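You operate a simulated robot arm through the tools that you are given. There is no shell and no other tool. Be economical: measure what you need, move in short steps, check, and stop when the job is done.

You are at the controls of a simulated two-armed robot. One attempt, no reset.

Task
Pick up the green roller from the top of the green cabinet with one hand, pass it to the other hand and put it on the grey table. Take the green band on the top of the brown bench and put it away on the top left shelf of the grey rack. Put the carton from the cream table on the top of the grey lift deck. Do these in any order. Set down upright: green band.

The check looks at the end state, three seconds after you hand in, the way a careful person would. Anything else that was tipped, shoved, dropped, spilled or broken makes it a failure.

Robot
Two 7-joint arms with two-finger parallel grippers on one trunk, on a base that drives. Base frame: it is fixed to the floor where the robot stands at the start and does not move with it; the origin is under the middle of the robot, x ahead of it, y to its left, z up; the surface under the hand at the start is at about z = 850. Readings come in mm, degrees, newtons and seconds.
The left shoulder is at the start at [50, 165, 1105], the right one opposite. With the tool pointing down near the work surface each hand reaches from about 240 to 700 mm from the robot's upright axis, wherever it stands, measured 20 degrees to its own side. Places, roughly: carton [6000, 250, 750]; green band [6000, -1750, 750]; grey table [-1400, -400, 800]; top left shelf of the grey rack [4000, -3300, 1200]; top of the grey lift deck [6200, -300, 500]. Payload 3.91 kg a hand.
The tool frame of a hand sits at the grasp point between the pads (the TCP): z along the fingers, y along the line on which they close. The tips reach 30 mm beyond it. The gripper opens to 110 mm. The fingers are 20 mm wide and 10 mm thick; the gripper's body (48 by 112 mm) begins 55 mm behind the TCP.
Orientation is that of the tool frame in the base frame, as a unit quaternion [w, x, y, z]. With the fingers straight down and closing along the base's y, the tool's x points along the base's -x, its y along +y and its z along -z.

Tools
- The arms move only by the tool step_arm. It takes "left_increments", "right_increments" or both (then of equal length, played together; a hand with none holds still); each is a list that holds one entry, the list of rows, each a list of 7 numbers: the shift along the tool's x, y, z in mm, then the turn, a rotation vector about the tool's x, y, z in degrees, then the gripper command, from -1 (fully open) to 1 (shut), values between in proportion. In form: [[[x, y, z, rx, ry, rz, jaw], ...]]. A call has 1 to 10 rows; each row is the pose to reach, as a shift and turn from the pose commanded when the call began, along the tool's axes at that moment. Each row takes 0.2 s and may step no farther than 50 mm and 8.6 degrees from the row before; otherwise, or with a gripper value out of range, the whole call is refused. A pose out of reach is approached as far as the arm can. The call stops where the force on the tool passes 40 N (or 10 N more than at its start, if that is more) or the arm is blocked; 0.2 s more then pass. The fingers move at their own pace (about 45 mm/s each) and stop on an object; they squeeze with about 40 N. The grip force told is the motor's: it shows also when the fingers shut on nothing. Time passes only in rows, and 0.2 s behind the last, so rows that repeat a pose let the fingers close. The reply holds the time, the measured pose of the TCP, the force on the tool along the base axes, the opening and the grip force, in the units named above and with some noise, with the torque about the TCP (base axes, N m) and any sound that the robot's microphone picked up, and new pictures: "show" is both (left out), scene, wrist or none (wrist: the cameras of the hands that moved).
- Cameras (640 x 400 px; columns grow to the right, rows downward): "scene" is now at [118, 30.1, 1293.4]; the picture's right is [0.22, -0.98, 0.00], its down [-0.41, -0.09, -0.91] and it looks along [0.89, 0.20, -0.42] (base axes); focal length 293 px, centre (320, 200). "left" rides on the left gripper at [72, -17, -103] in its tool frame; the picture's right is [0.23, 0.97, 0.00], its down [-0.76, 0.18, -0.62] and it looks along [-0.61, 0.14, 0.78] (tool axes); focal length 222 px, centre (320, 200). "right" rides on the right gripper at [72, 17, -103] in its tool frame; the picture's right is [-0.23, 0.97, 0.00], its down [-0.76, -0.18, -0.62] and it looks along [-0.61, -0.14, 0.78] (tool axes); focal length 222 px, centre (320, 200). There is no depth. A picture from a camera that has moved, and an enlarged one, comes with that camera's place and axes in the base frame and with its lens. The place of the scene camera against the robot may be out by one fixed shift of up to 12 mm in any direction.
- move_column(by): slides the trunk up (or, below 0, down) by that many mm; the arms and the scene camera ride with it, the base frame stays. It gives what a move gives, with no picture.
- steer(legs): drives the robot by 1 to 6 legs, each [ahead, left, turn to the left] in mm, mm and degrees, along the robot's own axes; the way and the turn of a leg run together, so that a leg with both is an arc; at most 1500 mm and 180 degrees a leg. The arms and the cameras ride along, it lands a little off, and it stops where it bumps. It gives what a move gives, and a new picture of the scene camera.
- aim_head(pan, tilt): turns the head with the scene camera to pan (to the left, within 80 degrees either way) and tilt (down, from -29 to 69), counted from straight ahead of the robot. It gives what a move gives, and a new picture of the scene camera.
- inspect(camera, box): a new picture of the part [left, top, right, bottom] of that camera's present view, enlarged. No time passes.
- job_done(): hands the job in; it is judged then, once.

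Go step by step. Nothing tells you exact positions but the pictures and the camera data: compare them with the known pose of the tool, close in by small moves and look again before you grip or let go. The budget is 165 turns and 260 pictures, counting those below and the enlarged ones. Unless the task says otherwise, let go and move clear before handing in, and close with one line.

The tools are called after "Call:" as a command line: name --argument value ..., lists and objects as JSON in quotes. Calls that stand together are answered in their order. step_arm: Moves the arms, as the interface text tells. Its arguments: {"type":"object","properties":{"left_increments":{"type":"array"},"right_increments":{"type":"array"},"show":{"type":"string","enum":["both","scene","wrist","none"]}},"required":[]} The other tools are called the same way: move_column (by) slides the trunk up or down; steer (legs) drives the base; aim_head (pan, tilt) turns the head that bears the scene camera; inspect (camera, box) takes an enlarged picture of a part of a camera's view; job_done () hands the job in.

At the start:

```text
time_s: 0.0
left_tool_pos: [491.4, 253.8, 1145.3]
left_tcp_rot: [0.001, 0.001, 1.0, 0.001]
left_wrist_force: [-0.4, -0.1, 0.8]
left_torque: [0.0, 0.02, 0.0]
left_opening: 109.7
left_grip_force: 0.1
right_tool_pos: [404.3, -101.2, 1115.8]
right_tcp_rot: [0.0, 0.0, 1.0, 0.0]
right_wrist_force: [-0.9, 0.0, 0.9]
right_torque: [0.05, 0.02, -0.01]
right_opening: 110.2
right_grip_force: 0.0
trunk travel left (down, up): [-325.0, 178.0]
robot x, y, heading: [-1.0, -0.3, -0.1]
head pan, tilt: [12.6, 24.7]
```

scene: 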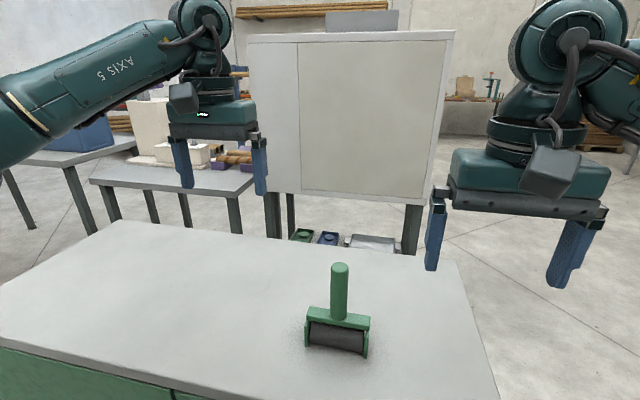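
right: 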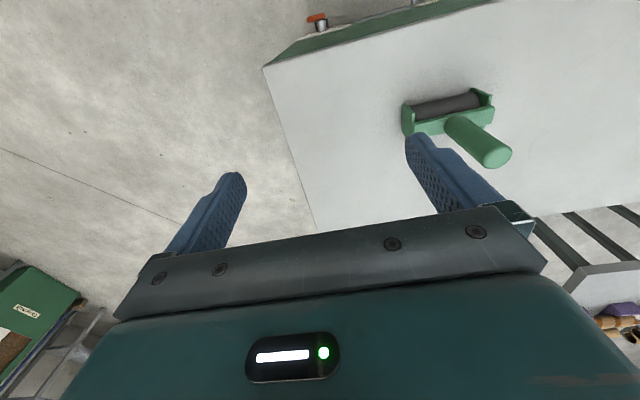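
left: 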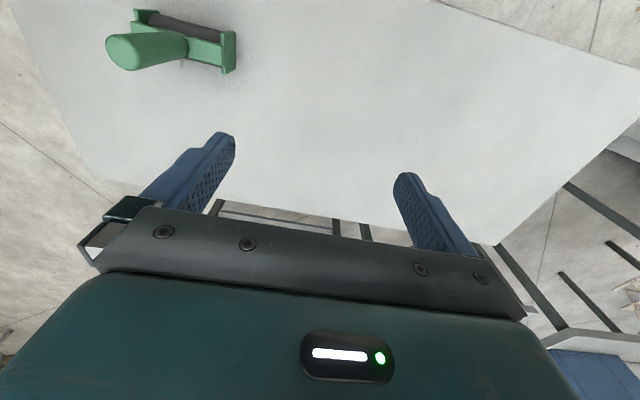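

The green roller stands on its roller with the handle up, roughly at (485, 82) with the top near z≈1000. I'll take a closer look to measure it.

Call:
inspect --camera "scene" --box '[260, 240, 420, 380]'

Call:
inspect --camera "right" --box '[360, 50, 560, 190]'

Call:
aim_head --pan -40 --tilt 10

```text
2.86 times, centred on (340, 310) of scene
camera zoom: at [118.0, 30.1, 1293.4], right [0.22, -0.98, 0.0], down [-0.41, -0.09, -0.91], along [0.89, 0.2, -0.42], focal length 838 px, centre (263, -114)
```

zoom: 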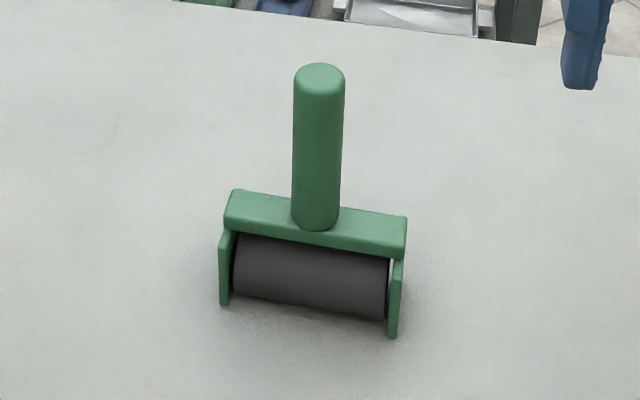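

```text
2.86 times, centred on (460, 120) of right
camera zoom: at [331.2, -83.6, 1219.2], right [0.23, 0.97, 0.0], down [0.76, -0.18, 0.62], along [0.61, -0.14, -0.78], focal length 635 px, centre (-80, 429)
```

zoom: 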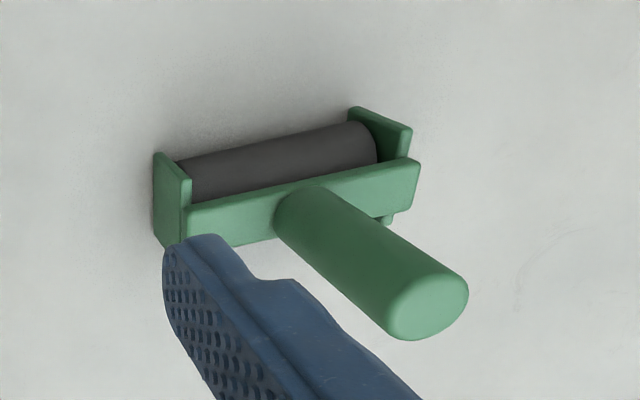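

```text
time_s: 1.2
left_tool_pos: [492.3, 253.6, 1145.4]
left_tcp_rot: [0.001, 0.0, 1.0, 0.0]
left_wrist_force: [0.2, 0.5, -0.2]
left_torque: [0.04, -0.02, -0.01]
left_opening: 109.9
left_grip_force: 0.0
right_tool_pos: [404.0, -101.7, 1115.5]
right_tcp_rot: [0.001, 0.0, 1.0, 0.0]
right_wrist_force: [0.3, -0.6, 0.1]
right_torque: [0.02, -0.01, -0.01]
right_opening: 110.0
right_grip_force: 0.0
trunk travel left (down, up): [-325.0, 178.0]
robot x, y, heading: [-0.5, -1.0, 0.2]
head pan, tilt: [-40.0, 10.0]
camera scene: at [99.3, -49.8, 1317.2], right [-0.64, -0.77, 0.0], down [-0.13, 0.11, -0.98], along [0.75, -0.63, -0.17], focal length 293 px, centre (320, 200)
```

scene: 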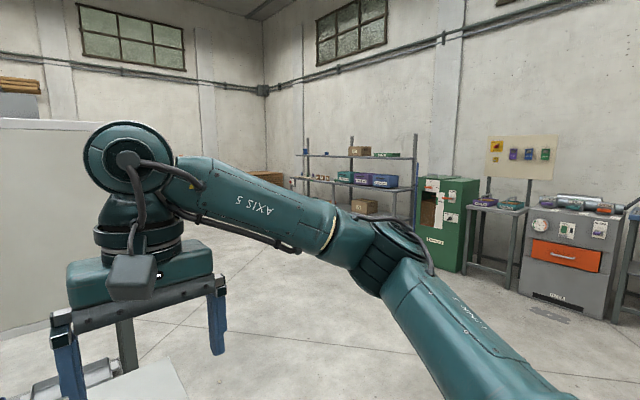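

The handle is vertical, about 27 mm thick, running from z≈899 to 1000 at (489, 81). I'll bring the left hand over it with its jaw turned about 86° so that it closes along x and the right hand can grip lower down later.

Call:
step_arm --left_increments '[[[0, -18, 0, 0, 0, 8.6, -1], [0, -36, 0, 0, 0, 17.2, -1], [0, -54, 0, 0, 0, 25.8, -1], [0, -72, 0, 0, 0, 34.4, -1], [1, -90, 0, 0, 0, 43, -1], [1, -108, 0, 0, 0, 51.6, -1], [2, -126, 0, 0, 0, 60.2, -1], [2, -144, 0, 0, 0, 68.8, -1], [2, -160, 0, 0, 0, 77.4, -1], [3, -173, 0, 0, 0, 86, -1]]]' --show "wrist"

Call:
aim_head --pan 10 --tilt 30

```text
time_s: 3.4
left_tool_pos: [348.1, 36.4, 1113.2]
left_tcp_rot: [0.002, 0.679, 0.734, 0.001]
left_wrist_force: [0.8, -0.1, 0.7]
left_torque: [-0.02, 0.0, -0.01]
left_opening: 109.8
left_grip_force: 0.1
left hand out of reach, approached as far as the arm can: row 6, 7, 8, 9, 10
right_tool_pos: [404.3, -102.5, 1115.2]
right_tcp_rot: [0.0, 0.001, 1.0, 0.0]
right_wrist_force: [-0.2, 0.2, -0.4]
right_torque: [0.04, -0.02, -0.02]
right_opening: 110.0
right_grip_force: 0.0
trunk travel left (down, up): [-325.0, 178.0]
robot x, y, heading: [-0.8, 1.3, 0.1]
head pan, tilt: [-40.0, 10.0]
camera left: at [326.9, 105.9, 1215.9], right [0.95, 0.3, 0.0], down [0.23, -0.74, 0.62], along [0.19, -0.59, -0.78], focal length 222 px, centre (320, 200)
```

left: 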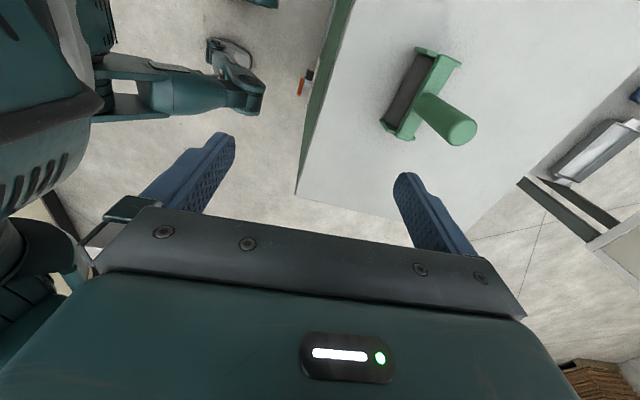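

```text
time_s: 4.6
left_tool_pos: [350.0, 36.3, 1113.4]
left_tcp_rot: [0.001, 0.678, 0.735, 0.001]
left_wrist_force: [0.3, 0.2, 0.1]
left_torque: [0.04, 0.03, 0.02]
left_opening: 109.9
left_grip_force: 0.0
right_tool_pos: [403.8, -102.1, 1116.0]
right_tcp_rot: [0.0, -0.001, 1.0, 0.0]
right_wrist_force: [-0.2, -1.1, -0.1]
right_torque: [0.04, 0.0, 0.01]
right_opening: 110.2
right_grip_force: 0.0
trunk travel left (down, up): [-325.0, 178.0]
robot x, y, heading: [-0.7, 0.1, -0.0]
head pan, tilt: [10.0, 30.0]
camera scene: at [117.1, 25.5, 1284.9], right [0.17, -0.98, 0.0], down [-0.49, -0.09, -0.87], along [0.85, 0.15, -0.5], focal length 293 px, centre (320, 200)
```

scene: 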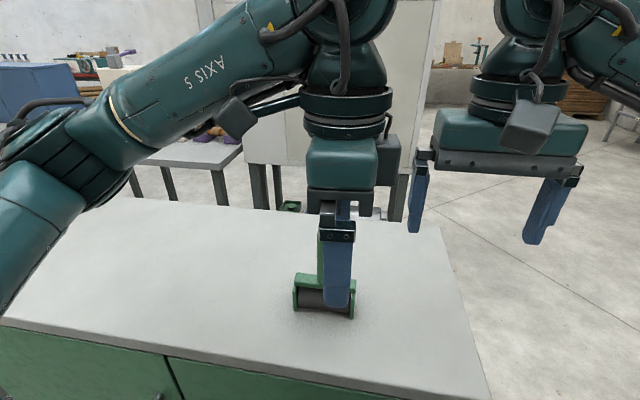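

The turn succeeded but the hand fell short at this height. I'll go lower (still above the handle top) and out toward x=489.

Call:
step_arm --left_increments '[[[0, 0, 30, 0, 0, 0, -1], [20, 30, 50, 0, 0, 0, -1], [30, 60, 50, 0, 0, 0, -1]]]' --show "wrist"

```text
time_s: 5.4
left_tool_pos: [350.5, 51.4, 1060.8]
left_tcp_rot: [0.001, 0.681, 0.732, 0.001]
left_wrist_force: [0.5, -1.3, 0.4]
left_torque: [0.03, 0.01, -0.05]
left_opening: 110.0
left_grip_force: 0.0
left hand out of reach, approached as far as the arm can: row 2, 3
right_tool_pos: [403.9, -102.5, 1116.0]
right_tcp_rot: [0.0, 0.0, 1.0, 0.0]
right_wrist_force: [0.2, -0.2, -0.3]
right_torque: [-0.01, -0.02, -0.02]
right_opening: 109.9
right_grip_force: 0.1
trunk travel left (down, up): [-325.0, 178.0]
robot x, y, heading: [-0.9, -1.1, 0.0]
head pan, tilt: [10.0, 30.0]
camera left: at [328.3, 122.2, 1162.9], right [0.95, 0.3, 0.0], down [0.23, -0.75, 0.62], along [0.19, -0.59, -0.78], focal length 222 px, centre (320, 200)
```

left: 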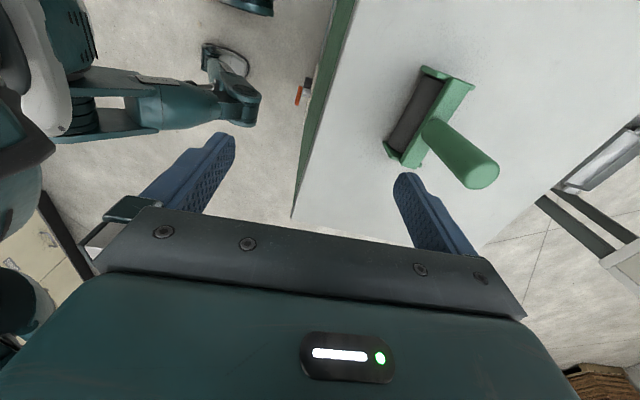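

The wrist limit holds x back at this yaw. I'll turn back to about 43° and then move out.

Call:
step_arm --left_increments '[[[0, 0, 0, 0, 0, -8.6, -1], [0, 0, 0, 0, 0, -17.2, -1], [0, 0, 0, 0, 0, -25.8, -1], [0, 0, 0, 0, 0, -34.4, -1], [0, 0, 0, 0, 0, -43, -1], [0, 0, 0, 0, 0, -43, -1]]]' --show "wrist"

```text
time_s: 6.8
left_tool_pos: [348.7, 53.1, 1061.5]
left_tcp_rot: [0.0, 0.366, 0.931, 0.001]
left_wrist_force: [-0.1, 0.6, -0.4]
left_torque: [0.01, -0.01, 0.0]
left_opening: 109.9
left_grip_force: 0.1
right_tool_pos: [403.3, -101.1, 1116.7]
right_tcp_rot: [0.0, 0.0, 1.0, 0.0]
right_wrist_force: [0.4, -0.1, -0.4]
right_torque: [0.02, 0.01, 0.03]
right_opening: 109.8
right_grip_force: 0.1
trunk travel left (down, up): [-325.0, 178.0]
robot x, y, heading: [3.2, -1.0, 0.1]
head pan, tilt: [10.0, 30.0]
camera left: at [286.5, 89.3, 1164.4], right [0.5, 0.87, 0.0], down [0.68, -0.39, 0.62], along [0.54, -0.31, -0.78], focal length 222 px, centre (320, 200)
```

left: 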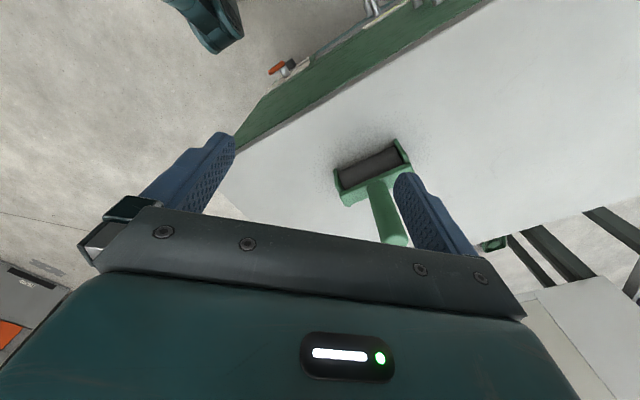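

Call:
step_arm --left_increments '[[[-20, 28, 0, 0, 0, 0, -1], [-40, 56, 0, 0, 0, 0, -1], [-60, 84, 0, 0, 0, 0, -1], [-83, 116, 0, 0, 0, 0, -1], [-83, 116, 0, 0, 0, 0, -1]]]' --show "both"

```text
time_s: 8.0
left_tool_pos: [488.7, 83.5, 1062.8]
left_tcp_rot: [0.001, 0.366, 0.93, 0.0]
left_wrist_force: [-0.3, -0.4, -0.3]
left_torque: [0.03, -0.02, 0.03]
left_opening: 109.9
left_grip_force: 0.0
right_tool_pos: [404.0, -100.6, 1116.2]
right_tcp_rot: [0.0, 0.0, 1.0, 0.0]
right_wrist_force: [-0.5, 0.6, 0.0]
right_torque: [-0.05, 0.0, -0.01]
right_opening: 109.9
right_grip_force: 0.0
trunk travel left (down, up): [-325.0, 178.0]
robot x, y, heading: [-1.2, 1.3, -0.2]
head pan, tilt: [10.0, 30.0]
camera scene: at [117.0, 25.6, 1284.9], right [0.17, -0.98, 0.0], down [-0.49, -0.09, -0.87], along [0.85, 0.15, -0.5], focal length 293 px, centre (320, 200)
camera left: at [425.6, 119.0, 1166.0], right [0.5, 0.87, 0.0], down [0.68, -0.39, 0.62], along [0.54, -0.31, -0.78], focal length 222 px, centre (320, 200)
```

scene: 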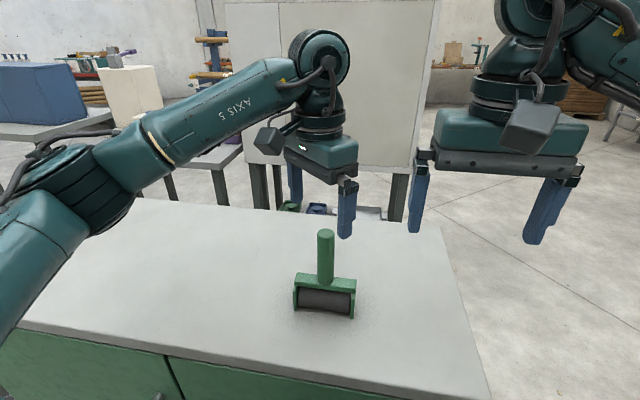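
left: 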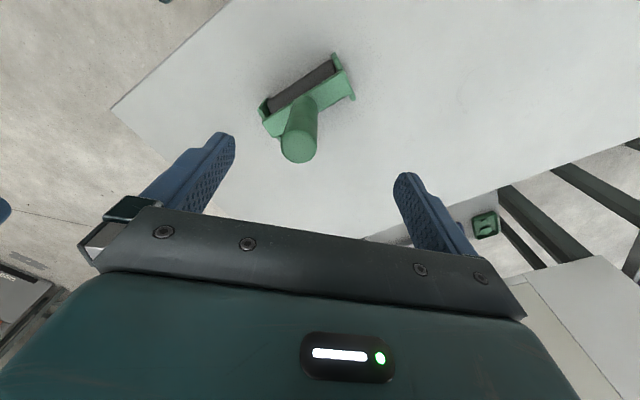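

The wrist camera and the scene camera disagree by about 15 mm on the handle. I'll zoom in on both before descending.

Call:
inspect --camera "left" --box '[200, 40, 440, 190]'

Call:
inspect --camera "scene" --box '[260, 180, 420, 330]'

```text
2.67 times, centred on (320, 115) of left
camera zoom: at [425.6, 119.0, 1166.0], right [0.5, 0.87, 0.0], down [0.68, -0.39, 0.62], along [0.54, -0.31, -0.78], focal length 592 px, centre (320, 427)
```

zoom: 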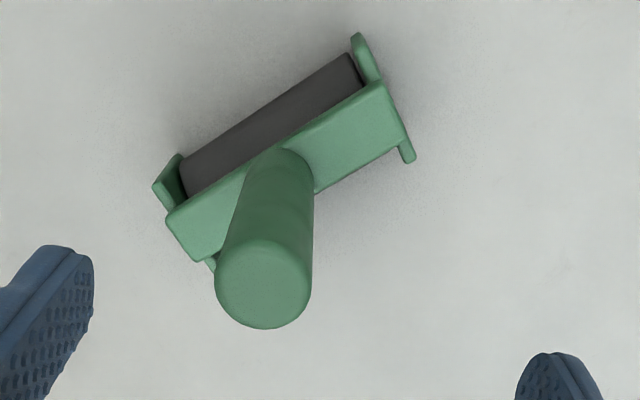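

```text
2.67 times, centred on (340, 255) of scene
camera zoom: at [117.0, 25.6, 1284.9], right [0.17, -0.98, 0.0], down [-0.49, -0.09, -0.87], along [0.85, 0.15, -0.5], focal length 782 px, centre (267, 53)
```

zoom: 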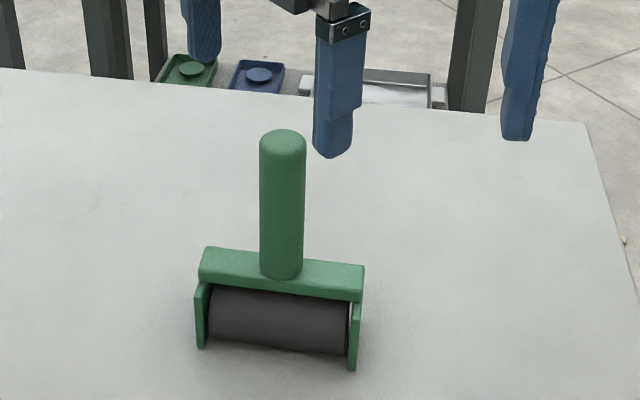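

The wrist camera puts the handle axis at about (482, 69); the scene camera reads roughly 10 mm too far left. I'll correct and lower the open fingers partway around the handle.

Call:
step_arm --left_increments '[[[-2, -7, 10, 0, 0, 0, -1], [-5, -15, 20, 0, 0, 0, -1], [-5, -15, 45, 0, 0, 0, -1], [-5, -15, 45, 0, 0, 0, -1]]]' --show "both"

```text
time_s: 9.0
left_tool_pos: [483.6, 67.9, 1018.1]
left_tcp_rot: [0.001, 0.366, 0.931, 0.001]
left_wrist_force: [-0.4, -0.7, 0.8]
left_torque: [-0.02, -0.03, 0.0]
left_opening: 110.1
left_grip_force: 0.1
right_tool_pos: [403.4, -101.4, 1114.9]
right_tcp_rot: [-0.001, 0.0, 1.0, 0.0]
right_wrist_force: [0.1, -0.7, 0.0]
right_torque: [0.0, 0.0, -0.03]
right_opening: 109.9
right_grip_force: 0.0
trunk travel left (down, up): [-325.0, 178.0]
robot x, y, heading: [2.7, 0.5, -0.1]
head pan, tilt: [10.0, 30.0]
camera scene: at [117.0, 25.6, 1284.9], right [0.17, -0.98, 0.0], down [-0.49, -0.09, -0.87], along [0.85, 0.15, -0.5], focal length 293 px, centre (320, 200)
camera left: at [419.4, 104.2, 1120.3], right [0.5, 0.87, 0.0], down [0.68, -0.39, 0.62], along [0.54, -0.31, -0.78], focal length 222 px, centre (320, 200)
```

scene: 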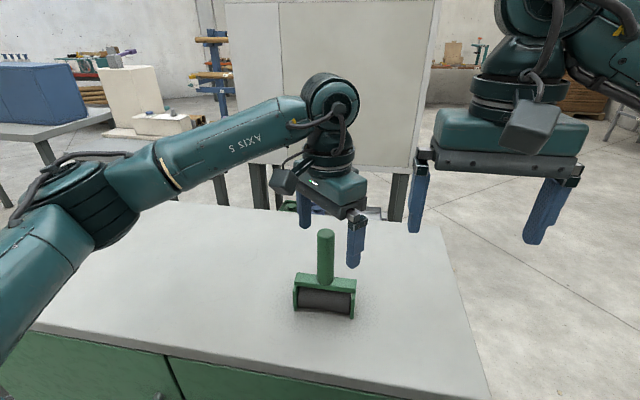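
left: 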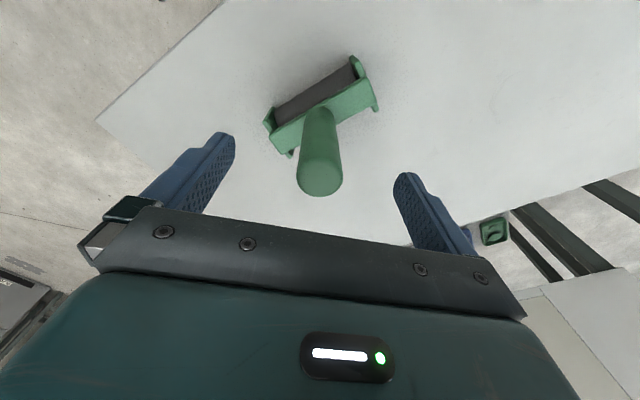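

Well centred now. Descending to TCP z≈975 and closing.

Call:
step_arm --left_increments '[[[0, 0, 20, 0, 0, 0, -1], [0, 0, 42, 0, 0, 0, -1], [0, 0, 42, 0, 0, 0, 1], [0, 0, 42, 0, 0, 0, 1], [0, 0, 42, 0, 0, 0, 1], [0, 0, 42, 0, 0, 0, 1], [0, 0, 42, 0, 0, 0, 1], [0, 0, 42, 0, 0, 0, 1], [0, 0, 42, 0, 0, 0, 1]]]' --show "both"

```text
time_s: 11.0
left_tool_pos: [484.1, 68.2, 976.3]
left_tcp_rot: [0.001, 0.366, 0.93, 0.0]
left_wrist_force: [0.0, -0.9, 0.4]
left_torque: [0.04, -0.02, 0.0]
left_opening: 26.8
left_grip_force: 39.9
right_tool_pos: [403.7, -101.4, 1114.9]
right_tcp_rot: [0.0, 0.0, 1.0, 0.0]
right_wrist_force: [-0.6, -0.4, -0.1]
right_torque: [0.03, -0.01, 0.0]
right_opening: 109.7
right_grip_force: 0.1
trunk travel left (down, up): [-325.0, 178.0]
robot x, y, heading: [-1.3, -0.7, -0.0]
head pan, tilt: [10.0, 30.0]
camera scene: at [116.9, 25.6, 1284.9], right [0.17, -0.98, 0.0], down [-0.49, -0.09, -0.87], along [0.85, 0.15, -0.5], focal length 293 px, centre (320, 200)
camera left: at [419.6, 104.0, 1078.4], right [0.5, 0.87, 0.0], down [0.68, -0.39, 0.62], along [0.54, -0.31, -0.78], focal length 222 px, centre (320, 200)
```

scene: 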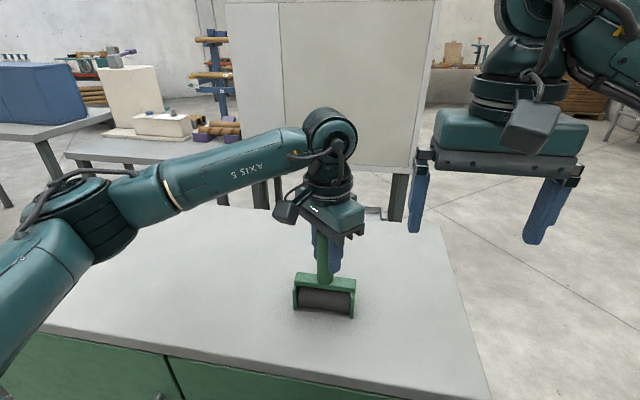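
left: 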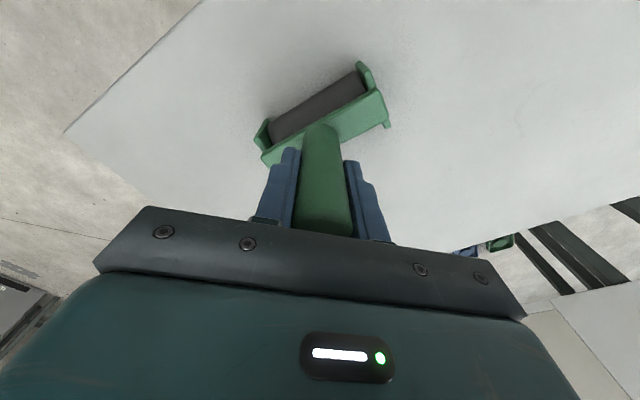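

Gripped firmly (26.8 mm). Now I lift the roller by 80 mm and out a little, while yawing the right hand 47° counter-clockwise for a low side grip.

Call:
step_arm --left_increments '[[[0, 0, -15, 0, 0, 0, 1], [0, 0, -30, 0, 0, 0, 1], [0, 0, -55, 0, 0, 0, 1], [0, 0, -80, 0, 0, 0, 1], [-20, 18, -80, 0, 0, 0, 1], [-40, 36, -80, 0, 0, 0, 1], [-58, 55, -80, 0, 0, 0, 1]]]' --right_increments '[[[0, 0, 0, 0, 0, -8, -1], [0, 0, 0, 0, 0, -16, -1], [0, 0, 0, 0, 0, -24, -1], [0, 0, 0, 0, 0, -32, -1], [0, 0, 0, 0, 0, -40, -1], [0, 0, 0, 0, 0, -47, -1], [0, 0, 0, 0, 0, -47, -1]]]' --show "scene"

```text
time_s: 12.6
left_tool_pos: [544.8, 66.6, 1056.2]
left_tcp_rot: [0.0, 0.366, 0.93, 0.0]
left_wrist_force: [0.7, 0.2, -3.2]
left_torque: [-0.03, -0.02, 0.0]
left_opening: 27.1
left_grip_force: 40.1
left hand out of reach, approached as far as the arm can: row 7
right_tool_pos: [404.6, -102.3, 1115.9]
right_tcp_rot: [0.0, -0.399, 0.917, 0.0]
right_wrist_force: [-0.5, -0.4, 0.2]
right_torque: [0.04, -0.02, -0.02]
right_opening: 110.2
right_grip_force: 0.0
trunk travel left (down, up): [-325.0, 178.0]
robot x, y, heading: [3.2, 0.1, 0.1]
head pan, tilt: [10.0, 30.0]
camera scene: at [117.1, 25.8, 1284.8], right [0.17, -0.98, 0.0], down [-0.49, -0.09, -0.87], along [0.85, 0.15, -0.5], focal length 293 px, centre (320, 200)
```

scene: 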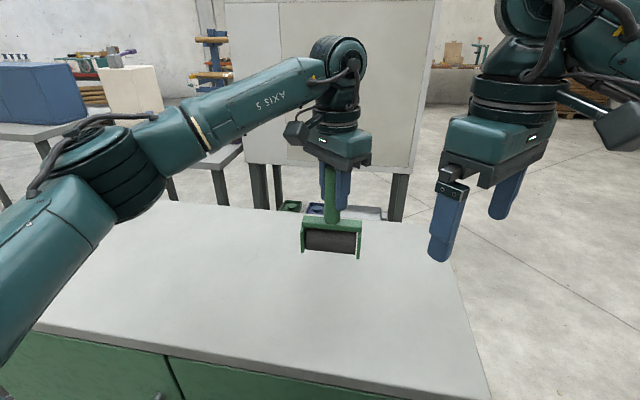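

The roller is held at (545, 67). Now the right hand pitches 70° and comes to a pre-grasp point behind it.

Call:
step_arm --right_increments '[[[-12, 1.4, 8, 0, -7.8, 0, -1], [-24, 2.8, 16, 0, -15.6, 0, -1], [-35, 4.2, 24, 0, -23.4, 0, -1], [-47, 5.6, 32, 0, -31.2, 0, -1], [-59, 7, 40, 0, -39, 0, -1], [-71, 8.4, 48, 0, -46.8, 0, -1], [-83, 9.8, 55, 0, -54.6, 0, -1], [-95, 11, 62, 0, -62.4, 0, -1], [-106, 12.5, 70, 0, -70, 0, -1], [-106, 12.5, 70, 0, -70, 0, -1]]]' --show "both"

```text
time_s: 14.8
left_tool_pos: [543.5, 66.1, 1055.5]
left_tcp_rot: [0.0, 0.367, 0.93, 0.001]
left_wrist_force: [-0.4, 1.1, -2.3]
left_torque: [-0.05, 0.02, -0.02]
left_opening: 27.0
left_grip_force: 39.8
right_tool_pos: [468.1, -15.6, 1045.9]
right_tcp_rot: [0.526, -0.326, 0.751, 0.229]
right_wrist_force: [0.3, 0.5, 0.6]
right_torque: [0.01, -0.02, 0.0]
right_opening: 110.0
right_grip_force: 0.0
trunk travel left (down, up): [-325.0, 178.0]
robot x, y, heading: [2.6, -2.0, 0.1]
head pan, tilt: [10.0, 30.0]
camera scene: at [117.2, 25.6, 1284.8], right [0.17, -0.98, 0.0], down [-0.49, -0.09, -0.87], along [0.85, 0.15, -0.5], focal length 293 px, centre (320, 200)
camera right: at [371.8, -92.2, 1012.6], right [-0.66, 0.72, 0.21], down [-0.09, -0.36, 0.93], along [0.75, 0.59, 0.3], focal length 222 px, centre (320, 200)
```

scene: 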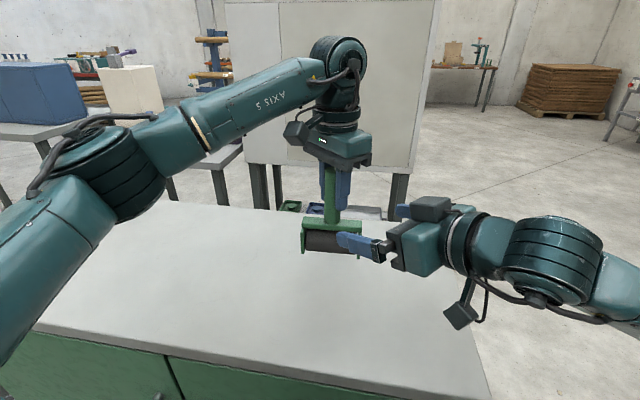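
right: 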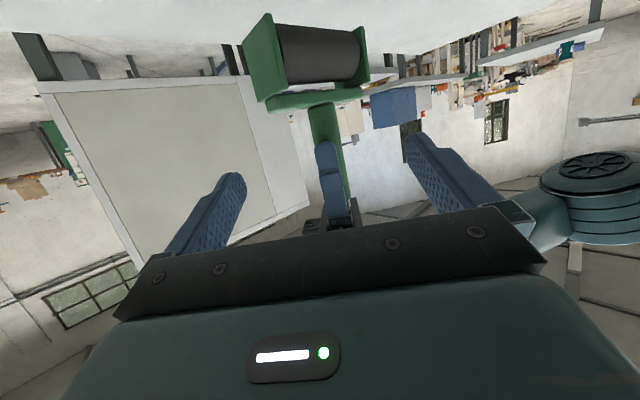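

The handle sits centred between the right fingers. Advancing 80 mm along the tool axis, then check.

Call:
step_arm --right_increments '[[[0, 0, 25, 0, 0, 0, -1], [0, 0, 50, 0, 0, 0, -1], [0, 0, 80, 0, 0, 0, -1], [0, 0, 80, 0, 0, 0, -1]]]' --show "both"

```text
time_s: 15.8
left_tool_pos: [543.6, 67.1, 1056.0]
left_tcp_rot: [0.001, 0.367, 0.93, 0.0]
left_wrist_force: [0.6, -0.3, -2.1]
left_torque: [0.05, -0.04, -0.02]
left_opening: 26.4
left_grip_force: 40.1
right_tool_pos: [518.4, 38.6, 1017.8]
right_tcp_rot: [0.526, -0.327, 0.751, 0.229]
right_wrist_force: [0.3, -0.2, 0.3]
right_torque: [0.0, 0.0, 0.03]
right_opening: 109.9
right_grip_force: 0.1
trunk travel left (down, up): [-325.0, 178.0]
robot x, y, heading: [1.6, -2.1, -0.3]
head pan, tilt: [10.0, 30.0]
camera scene: at [117.2, 25.5, 1284.8], right [0.17, -0.98, 0.0], down [-0.49, -0.09, -0.87], along [0.85, 0.15, -0.5], focal length 293 px, centre (320, 200)
camera right: at [422.5, -37.4, 985.6], right [-0.66, 0.72, 0.21], down [-0.09, -0.36, 0.93], along [0.75, 0.59, 0.3], focal length 222 px, centre (320, 200)
```

scene: 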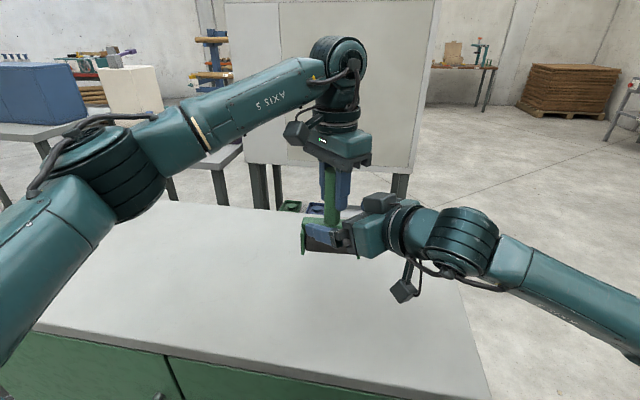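
right: 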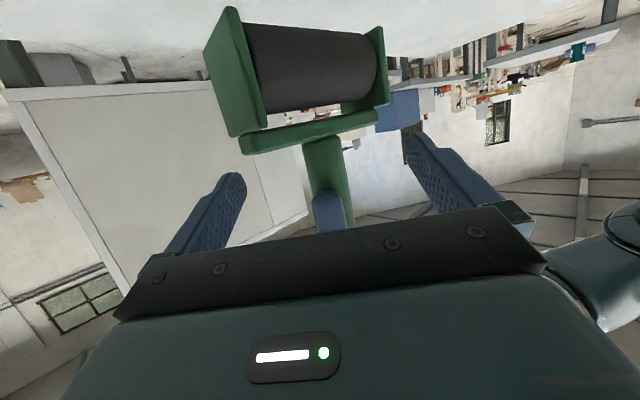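

Clearance between the crossbar and the left fingertips is about 35 mm, so I'll flatten the right hand 10° more and then slide in with the fingers centred in that gap.

Call:
step_arm --right_increments '[[[0, 0, 0, 0, -5, 0, -1], [0, 0, 0, 0, -10, 0, -1], [0, 0, 0, 0, -10, 0, -1]]]' --show "none"

Call:
step_arm --right_increments '[[[5, 0, 0, 0, 0, 0, -1], [5, 0, 16, 0, 0, 0, -1], [5, 0, 31, 0, 0, 0, -1], [5, 0, 31, 0, 0, 0, -1]]]' --show "both"

```text
time_s: 16.6
left_tool_pos: [544.9, 67.0, 1056.0]
left_tcp_rot: [0.001, 0.367, 0.93, 0.0]
left_wrist_force: [-0.3, -0.2, -1.7]
left_torque: [0.04, 0.0, 0.0]
left_opening: 26.6
left_grip_force: 39.7
right_tool_pos: [517.8, 40.0, 1018.5]
right_tcp_rot: [0.59, -0.305, 0.702, 0.257]
right_wrist_force: [0.5, -0.4, 0.9]
right_torque: [0.0, 0.04, -0.03]
right_opening: 110.0
right_grip_force: 0.1
trunk travel left (down, up): [-325.0, 178.0]
robot x, y, heading: [2.8, 0.9, -0.0]
head pan, tilt: [10.0, 30.0]
```

```text
time_s: 17.6
left_tool_pos: [544.5, 66.8, 1056.4]
left_tcp_rot: [-0.001, 0.367, 0.93, 0.0]
left_wrist_force: [-0.5, 0.0, -2.5]
left_torque: [0.06, -0.03, 0.02]
left_opening: 26.7
left_grip_force: 39.8
right_tool_pos: [538.9, 61.7, 1008.0]
right_tcp_rot: [0.589, -0.306, 0.702, 0.257]
right_wrist_force: [-1.2, -0.1, 0.9]
right_torque: [-0.02, -0.01, 0.0]
right_opening: 110.2
right_grip_force: 0.1
trunk travel left (down, up): [-325.0, 178.0]
robot x, y, heading: [2.1, 4.2, -0.1]
head pan, tilt: [10.0, 30.0]
camera scene: at [117.2, 25.6, 1284.8], right [0.17, -0.98, 0.0], down [-0.49, -0.09, -0.87], along [0.85, 0.15, -0.5], focal length 293 px, centre (320, 200)
camera right: at [448.5, -10.0, 955.1], right [-0.69, 0.69, 0.22], down [-0.2, -0.47, 0.86], along [0.7, 0.54, 0.46], focal length 222 px, centre (320, 200)
```

scene: 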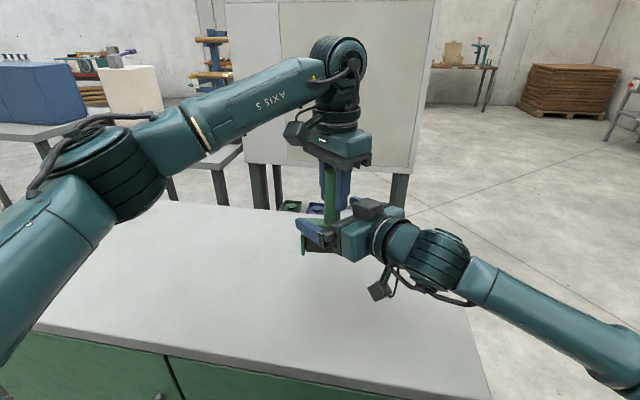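
right: 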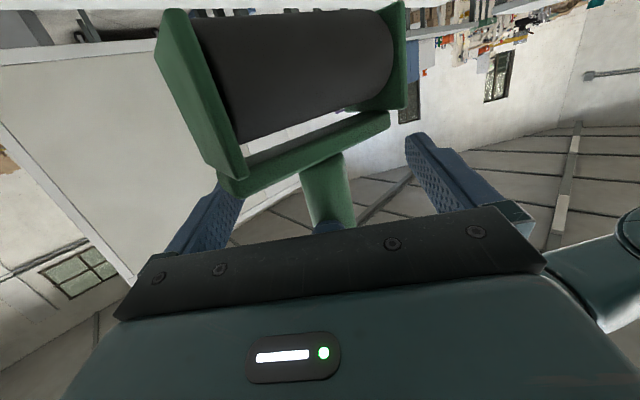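

Position looks right; closing the right hand on the lower handle.

Call:
step_arm --right_increments '[[[0, 0, 0, 0, 0, 0, 1], [0, 0, 0, 0, 0, 0, 1], [0, 0, 0, 0, 0, 0, 1], [0, 0, 0, 0, 0, 0, 1], [0, 0, 0, 0, 0, 0, 1], [0, 0, 0, 0, 0, 0, 1], [0, 0, 0, 0, 0, 0, 1]]]' --show "both"

```text
time_s: 19.2
left_tool_pos: [544.8, 66.0, 1057.3]
left_tcp_rot: [0.002, 0.366, 0.93, 0.0]
left_wrist_force: [10.4, -5.8, -2.7]
left_torque: [-0.73, -0.78, -0.18]
left_opening: 26.7
left_grip_force: 39.9
right_tool_pos: [537.7, 62.5, 1008.7]
right_tcp_rot: [0.589, -0.306, 0.702, 0.258]
right_wrist_force: [-8.8, 5.3, 0.2]
right_torque: [0.43, 0.34, 0.24]
right_opening: 26.7
right_grip_force: 40.5
trunk travel left (down, up): [-325.0, 178.0]
robot x, y, heading: [3.3, 1.2, -0.1]
head pan, tilt: [10.0, 30.0]
camera scene: at [117.3, 25.6, 1284.8], right [0.17, -0.98, 0.0], down [-0.49, -0.09, -0.87], along [0.85, 0.15, -0.5], focal length 293 px, centre (320, 200)
camera right: at [447.3, -9.1, 955.3], right [-0.69, 0.69, 0.23], down [-0.2, -0.48, 0.86], along [0.7, 0.55, 0.46], focal length 222 px, centre (320, 200)
```

scene: 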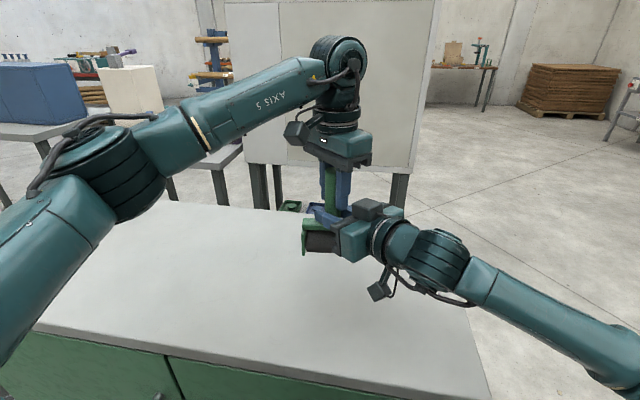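
right: 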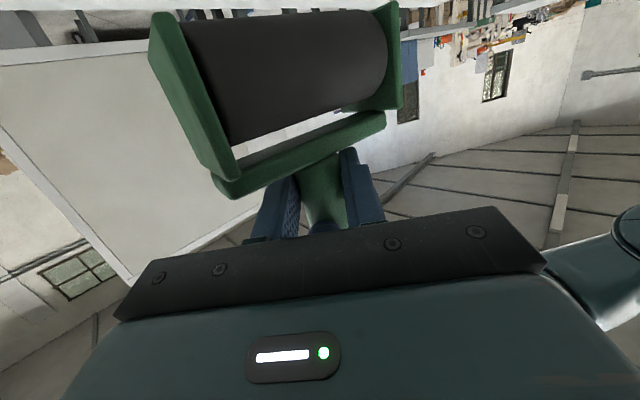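

Both hands hold the handle. The left opens only part way (to stay clear of the right palm), then lifts straight off.

Call:
step_arm --left_increments '[[[0, 0, 0, 0, 0, 0, 0.15], [0, 0, 0, 0, 0, 0, 0.15], [0, 0, 0, 0, 0, 0, 0.15], [0, 0, -20, 0, 0, 0, 0.15], [0, 0, -45, 0, 0, 0, 0.15], [0, 0, -70, 0, 0, 0, 0.15], [0, 0, -95, 0, 0, 0, 0.15]]]' --show "scene"

```text
time_s: 20.8
left_tool_pos: [529.9, 66.7, 1144.2]
left_tcp_rot: [0.001, 0.365, 0.931, 0.0]
left_wrist_force: [0.3, 0.1, -0.2]
left_torque: [-0.01, 0.02, -0.02]
left_opening: 46.7
left_grip_force: 0.0
left hand out of reach, approached as far as the arm can: row 5, 6, 7
right_tool_pos: [539.2, 61.0, 1009.2]
right_tcp_rot: [0.59, -0.305, 0.703, 0.256]
right_wrist_force: [-0.1, 0.7, 0.5]
right_torque: [-0.01, -0.05, 0.01]
right_opening: 26.6
right_grip_force: 40.0
trunk travel left (down, up): [-325.0, 178.0]
robot x, y, heading: [-0.1, 2.0, -0.0]
head pan, tilt: [10.0, 30.0]
camera scene: at [117.4, 26.2, 1284.7], right [0.17, -0.98, 0.0], down [-0.49, -0.09, -0.87], along [0.85, 0.15, -0.5], focal length 293 px, centre (320, 200)
```

scene: 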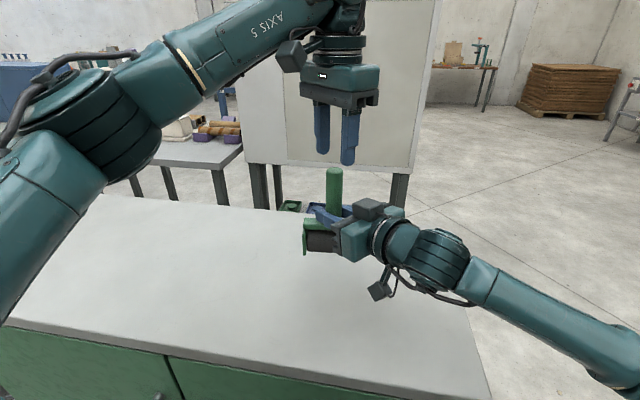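

The pass worked: the right hand alone holds the roller. Moving the left hand aside and lifting the right a bit before driving.

Call:
step_arm --left_increments '[[[39, 13, 0, 0, 0, -7, 0.15], [78, 25, 0, 0, 0, -14, 0.15], [118, 38, 0, 0, 0, -21, 0.15], [157, 50, 0, 0, 0, -28, 0.15], [196, 63, 0, 0, 0, -36, 0.15], [196, 63, 0, 0, 0, -43, 0.15]]]' --right_increments '[[[0, 0, -15, 0, 0, 0, 1], [-10, 0, -30, 0, 0, 0, 1], [-20, 0, -45, 0, 0, 0, 1], [-30, 0, -60, 0, 0, 0, 1], [-40, 0, -75, 0, 0, 0, 1], [-40, 0, -75, 0, 0, 0, 1]]]' --show "none"

Call:
aim_head --pan 75 --tilt 20

Call:
aim_head --pan -78 --tilt 20

```text
time_s: 22.2
left_tool_pos: [429.6, 245.6, 1143.8]
left_tcp_rot: [0.0, -0.001, 1.0, 0.0]
left_wrist_force: [0.7, 0.1, 0.3]
left_torque: [-0.02, 0.02, 0.01]
left_opening: 46.6
left_grip_force: 0.1
right_tool_pos: [492.4, 13.6, 1060.2]
right_tcp_rot: [0.589, -0.305, 0.703, 0.256]
right_wrist_force: [0.5, -0.9, -3.5]
right_torque: [-0.09, 0.01, -0.03]
right_opening: 27.0
right_grip_force: 39.4
trunk travel left (down, up): [-325.0, 178.0]
robot x, y, heading: [0.0, -2.7, 0.2]
head pan, tilt: [10.0, 30.0]
```

```text
time_s: 23.6
left_tool_pos: [429.6, 245.7, 1144.5]
left_tcp_rot: [0.001, 0.0, 1.0, -0.001]
left_wrist_force: [-0.9, -0.2, -0.2]
left_torque: [0.01, -0.01, 0.01]
left_opening: 46.9
left_grip_force: 0.0
right_tool_pos: [492.9, 13.5, 1060.1]
right_tcp_rot: [0.589, -0.305, 0.703, 0.256]
right_wrist_force: [-0.5, 0.2, -2.9]
right_torque: [-0.01, 0.02, 0.03]
right_opening: 26.7
right_grip_force: 40.0
trunk travel left (down, up): [-325.0, 178.0]
robot x, y, heading: [-0.8, 2.0, 0.2]
head pan, tilt: [75.0, 20.0]
camera scene: at [52.3, 99.8, 1300.9], right [0.97, -0.26, 0.0], down [-0.09, -0.33, -0.94], along [0.24, 0.91, -0.34], focal length 293 px, centre (320, 200)
```

scene: 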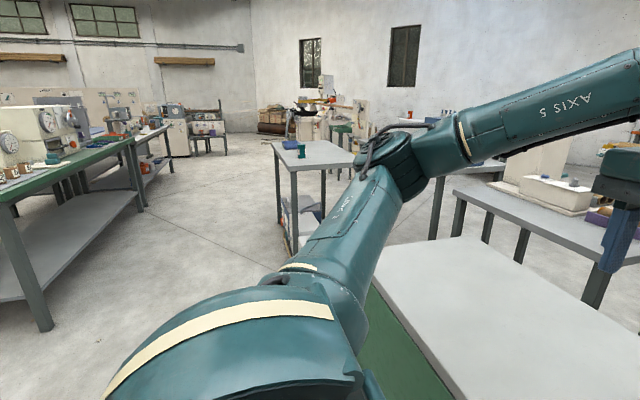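

```text
time_s: 25.9
left_tool_pos: [429.5, 245.8, 1144.3]
left_tcp_rot: [0.001, 0.0, 1.0, 0.0]
left_wrist_force: [-0.8, 0.6, -0.1]
left_torque: [0.01, 0.05, 0.0]
left_opening: 47.2
left_grip_force: 0.0
right_tool_pos: [492.4, 12.3, 1060.7]
right_tcp_rot: [0.59, -0.305, 0.703, 0.256]
right_wrist_force: [0.2, -0.1, -2.1]
right_torque: [-0.04, 0.02, -0.01]
right_opening: 26.7
right_grip_force: 39.4
trunk travel left (down, up): [-325.0, 178.0]
robot x, y, heading: [-0.3, 0.4, 0.1]
head pan, tilt: [-78.0, 20.0]
camera scene: at [47.6, -81.2, 1300.9], right [-0.98, -0.21, 0.0], down [-0.07, 0.33, -0.94], along [0.2, -0.92, -0.34], focal length 293 px, centre (320, 200)
```

scene: 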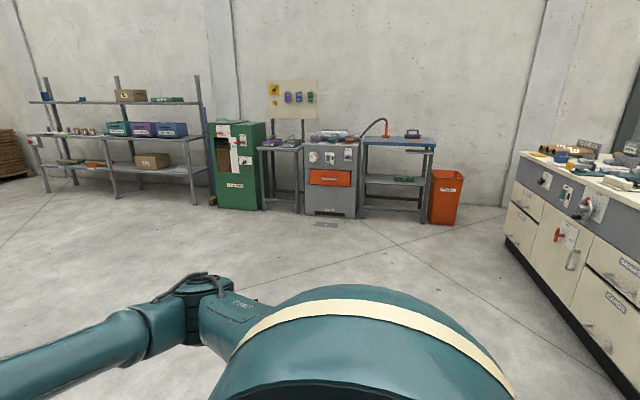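

Right of the robot is open floor. I'll back off and turn right to see the grey table behind.

Call:
steer --legs '[[-250, 0, 0], [0, 0, -90]]'

Call:
aim_head --pan -75 --tilt 25

```text
time_s: 31.6
left_tool_pos: [-18.0, -438.7, 1144.2]
left_tcp_rot: [0.001, 0.719, 0.695, -0.001]
left_wrist_force: [0.1, -0.1, 0.5]
left_torque: [0.02, -0.03, 0.02]
left_opening: 47.1
left_grip_force: 0.1
right_tool_pos: [-251.7, -491.4, 1059.7]
right_tcp_rot: [0.594, 0.293, 0.708, -0.246]
right_wrist_force: [0.6, -0.6, -1.8]
right_torque: [-0.01, 0.04, 0.0]
right_opening: 26.3
right_grip_force: 40.2
trunk travel left (down, up): [-325.0, 178.0]
robot x, y, heading: [-251.7, 2.5, -92.1]
head pan, tilt: [-78.0, 20.0]
camera scene: at [-342.6, -35.2, 1300.9], right [-0.17, 0.98, 0.0], down [0.34, 0.06, -0.94], along [-0.93, -0.16, -0.34], focal length 293 px, centre (320, 200)
```

scene: 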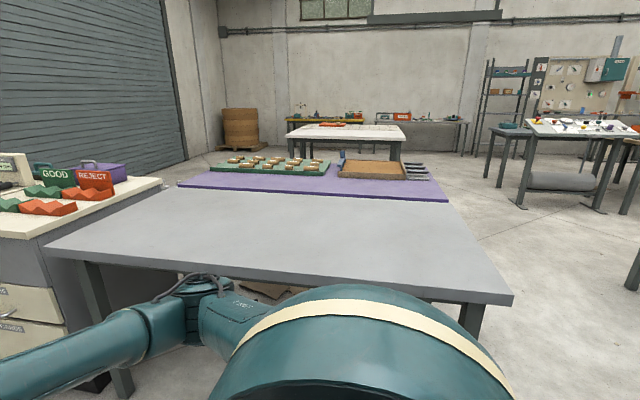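

```text
time_s: 32.3
left_tool_pos: [-17.5, -439.1, 1145.5]
left_tcp_rot: [0.0, 0.719, 0.695, 0.0]
left_wrist_force: [0.7, -0.4, -0.1]
left_torque: [-0.03, 0.02, -0.03]
left_opening: 47.0
left_grip_force: 0.0
right_tool_pos: [-252.1, -491.9, 1060.2]
right_tcp_rot: [0.594, 0.294, 0.708, -0.246]
right_wrist_force: [-0.1, 0.4, -2.2]
right_torque: [0.04, 0.0, 0.01]
right_opening: 26.0
right_grip_force: 40.3
trunk travel left (down, up): [-325.0, 178.0]
robot x, y, heading: [-249.5, 2.4, -92.2]
head pan, tilt: [-75.0, 25.0]
camera scene: at [-340.6, -39.7, 1292.8], right [-0.23, 0.97, 0.0], down [0.41, 0.1, -0.91], along [-0.88, -0.2, -0.42], focal length 293 px, centre (320, 200)
```

scene: 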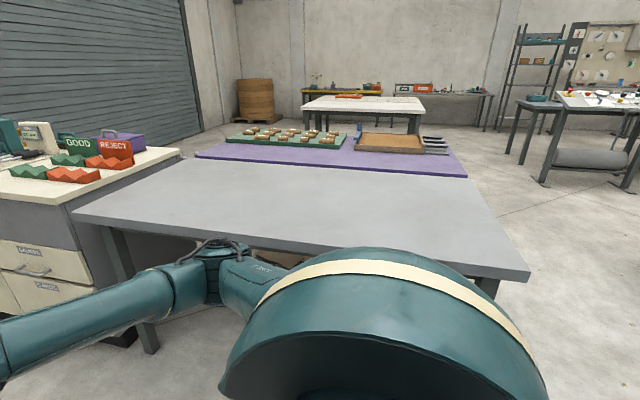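

The grey table is empty, its near edge at x≈-1047, spanning y -1108…342. I'll turn to face it and drive up.

Call:
steer --legs '[[0, 0, -88], [250, 150, 0]]'

Call:
aim_head --pan 0 --tilt 40

```text
time_s: 38.0
left_tool_pos: [-918.8, -410.1, 1144.6]
left_tcp_rot: [0.0, 1.0, 0.013, 0.0]
left_wrist_force: [-0.3, 1.0, 0.5]
left_torque: [0.05, 0.01, 0.0]
left_opening: 46.8
left_grip_force: 0.1
right_tool_pos: [-986.4, -180.0, 1060.2]
right_tcp_rot: [0.264, 0.698, 0.314, -0.586]
right_wrist_force: [0.5, 0.2, -1.2]
right_torque: [0.03, 0.02, -0.04]
right_opening: 26.0
right_grip_force: 40.1
trunk travel left (down, up): [-325.0, 178.0]
robot x, y, heading: [-494.9, -156.1, -178.7]
head pan, tilt: [-75.0, 25.0]
camera scene: at [-550.8, -57.8, 1292.8], right [0.96, 0.28, 0.0], down [0.12, -0.41, -0.91], along [-0.25, 0.87, -0.42], focal length 293 px, centre (320, 200)
```

scene: 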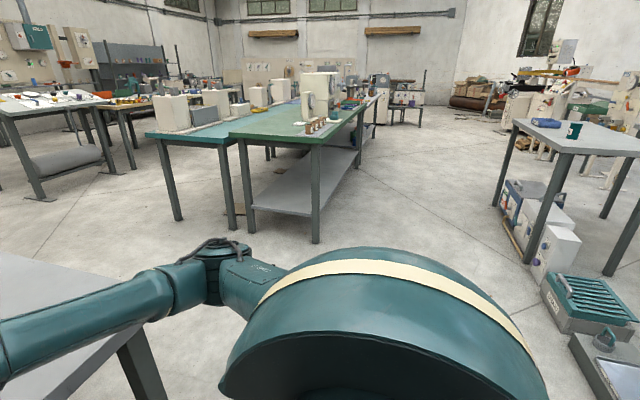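

```text
time_s: 39.5
left_tool_pos: [-917.9, -409.5, 1143.7]
left_tcp_rot: [0.0, 1.0, 0.014, -0.001]
left_wrist_force: [0.7, -0.3, 0.5]
left_torque: [0.01, -0.02, 0.0]
left_opening: 46.9
left_grip_force: 0.1
right_tool_pos: [-985.1, -179.3, 1060.6]
right_tcp_rot: [0.263, 0.699, 0.314, -0.586]
right_wrist_force: [0.2, -0.4, -2.5]
right_torque: [0.05, 0.0, -0.02]
right_opening: 26.1
right_grip_force: 39.9
trunk travel left (down, up): [-325.0, 178.0]
robot x, y, heading: [-492.4, -155.4, -178.5]
head pan, tilt: [0.0, 40.0]
camera scene: at [-609.5, -147.9, 1269.5], right [-0.02, 1.0, 0.0], down [0.64, 0.01, -0.77], along [-0.77, -0.02, -0.64], focal length 293 px, centre (320, 200)
```

scene: 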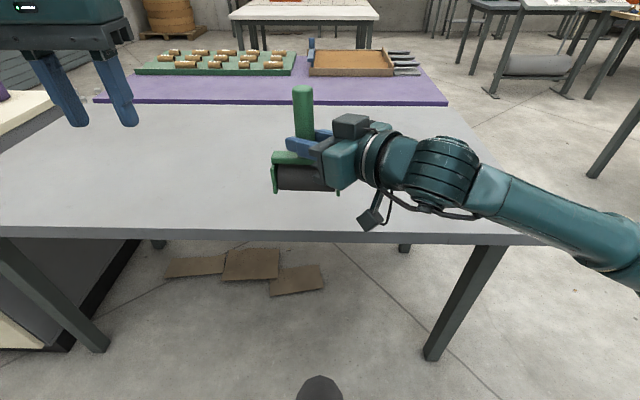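

The table edge is at x≈-1045. Drive 210 mm ahead, then lower the trunk most of the way.

Call:
steer --legs '[[210, 0, 0]]'

Call:
move_column --by -155

Call:
aim_head --pan 0 --tilt 35

```text
time_s: 41.1
left_tool_pos: [-1126.5, -415.0, 1145.0]
left_tcp_rot: [0.0, 1.0, 0.012, 0.0]
left_wrist_force: [0.2, 0.6, 0.6]
left_torque: [0.02, 0.01, 0.03]
left_opening: 46.7
left_grip_force: 0.1
right_tool_pos: [-1194.0, -184.2, 1058.9]
right_tcp_rot: [0.262, 0.7, 0.312, -0.586]
right_wrist_force: [0.1, 0.5, -2.3]
right_torque: [0.04, -0.02, 0.01]
right_opening: 26.2
right_grip_force: 39.5
trunk travel left (down, up): [-325.0, 178.0]
robot x, y, heading: [-699.4, -160.0, -178.6]
head pan, tilt: [0.0, 40.0]
camera scene: at [-817.2, -152.5, 1269.4], right [-0.02, 1.0, 0.0], down [0.64, 0.01, -0.77], along [-0.77, -0.02, -0.64], focal length 293 px, centre (320, 200)
```

scene: 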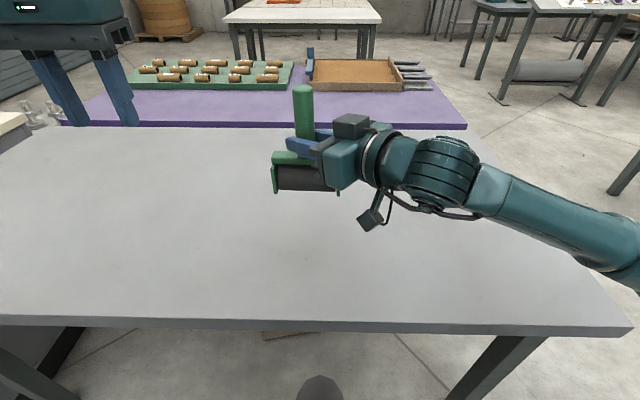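

```text
time_s: 42.9
left_tool_pos: [-1124.9, -415.6, 990.0]
left_tcp_rot: [0.0, 1.0, 0.011, -0.001]
left_wrist_force: [-0.1, -0.9, -0.5]
left_torque: [0.05, 0.01, -0.03]
left_opening: 46.8
left_grip_force: 0.0
right_tool_pos: [-1192.7, -183.9, 904.6]
right_tcp_rot: [0.263, 0.699, 0.313, -0.586]
right_wrist_force: [-0.7, 0.0, -1.4]
right_torque: [0.04, 0.01, 0.0]
right_opening: 25.8
right_grip_force: 39.9
trunk travel left (down, up): [-170.0, 333.0]
robot x, y, heading: [-701.2, -157.3, -178.5]
head pan, tilt: [0.0, 40.0]
```

```text
time_s: 43.5
left_tool_pos: [-1125.7, -413.9, 989.1]
left_tcp_rot: [0.0, 1.0, 0.011, -0.001]
left_wrist_force: [-0.3, -0.1, -0.3]
left_torque: [0.0, -0.03, 0.02]
left_opening: 46.9
left_grip_force: 0.1
right_tool_pos: [-1193.9, -184.0, 905.3]
right_tcp_rot: [0.263, 0.699, 0.313, -0.587]
right_wrist_force: [-0.2, -0.6, -2.1]
right_torque: [0.04, -0.03, 0.04]
right_opening: 26.0
right_grip_force: 39.2
trunk travel left (down, up): [-170.0, 333.0]
robot x, y, heading: [-701.9, -162.2, -178.6]
head pan, tilt: [0.0, 35.0]
camera scene: at [-819.7, -152.5, 1122.0], right [-0.02, 1.0, 0.0], down [0.57, 0.01, -0.82], along [-0.82, -0.02, -0.57], focal length 293 px, centre (320, 200)
```

scene: 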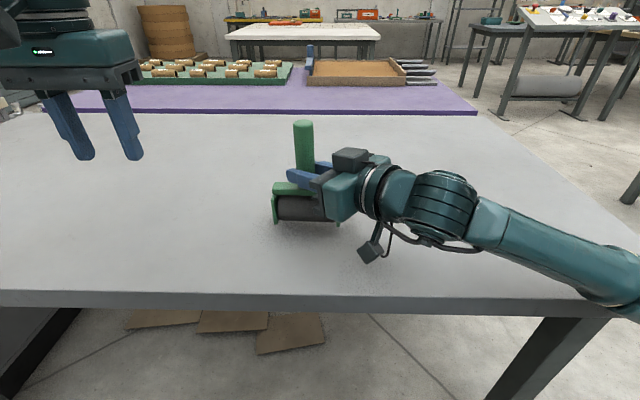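

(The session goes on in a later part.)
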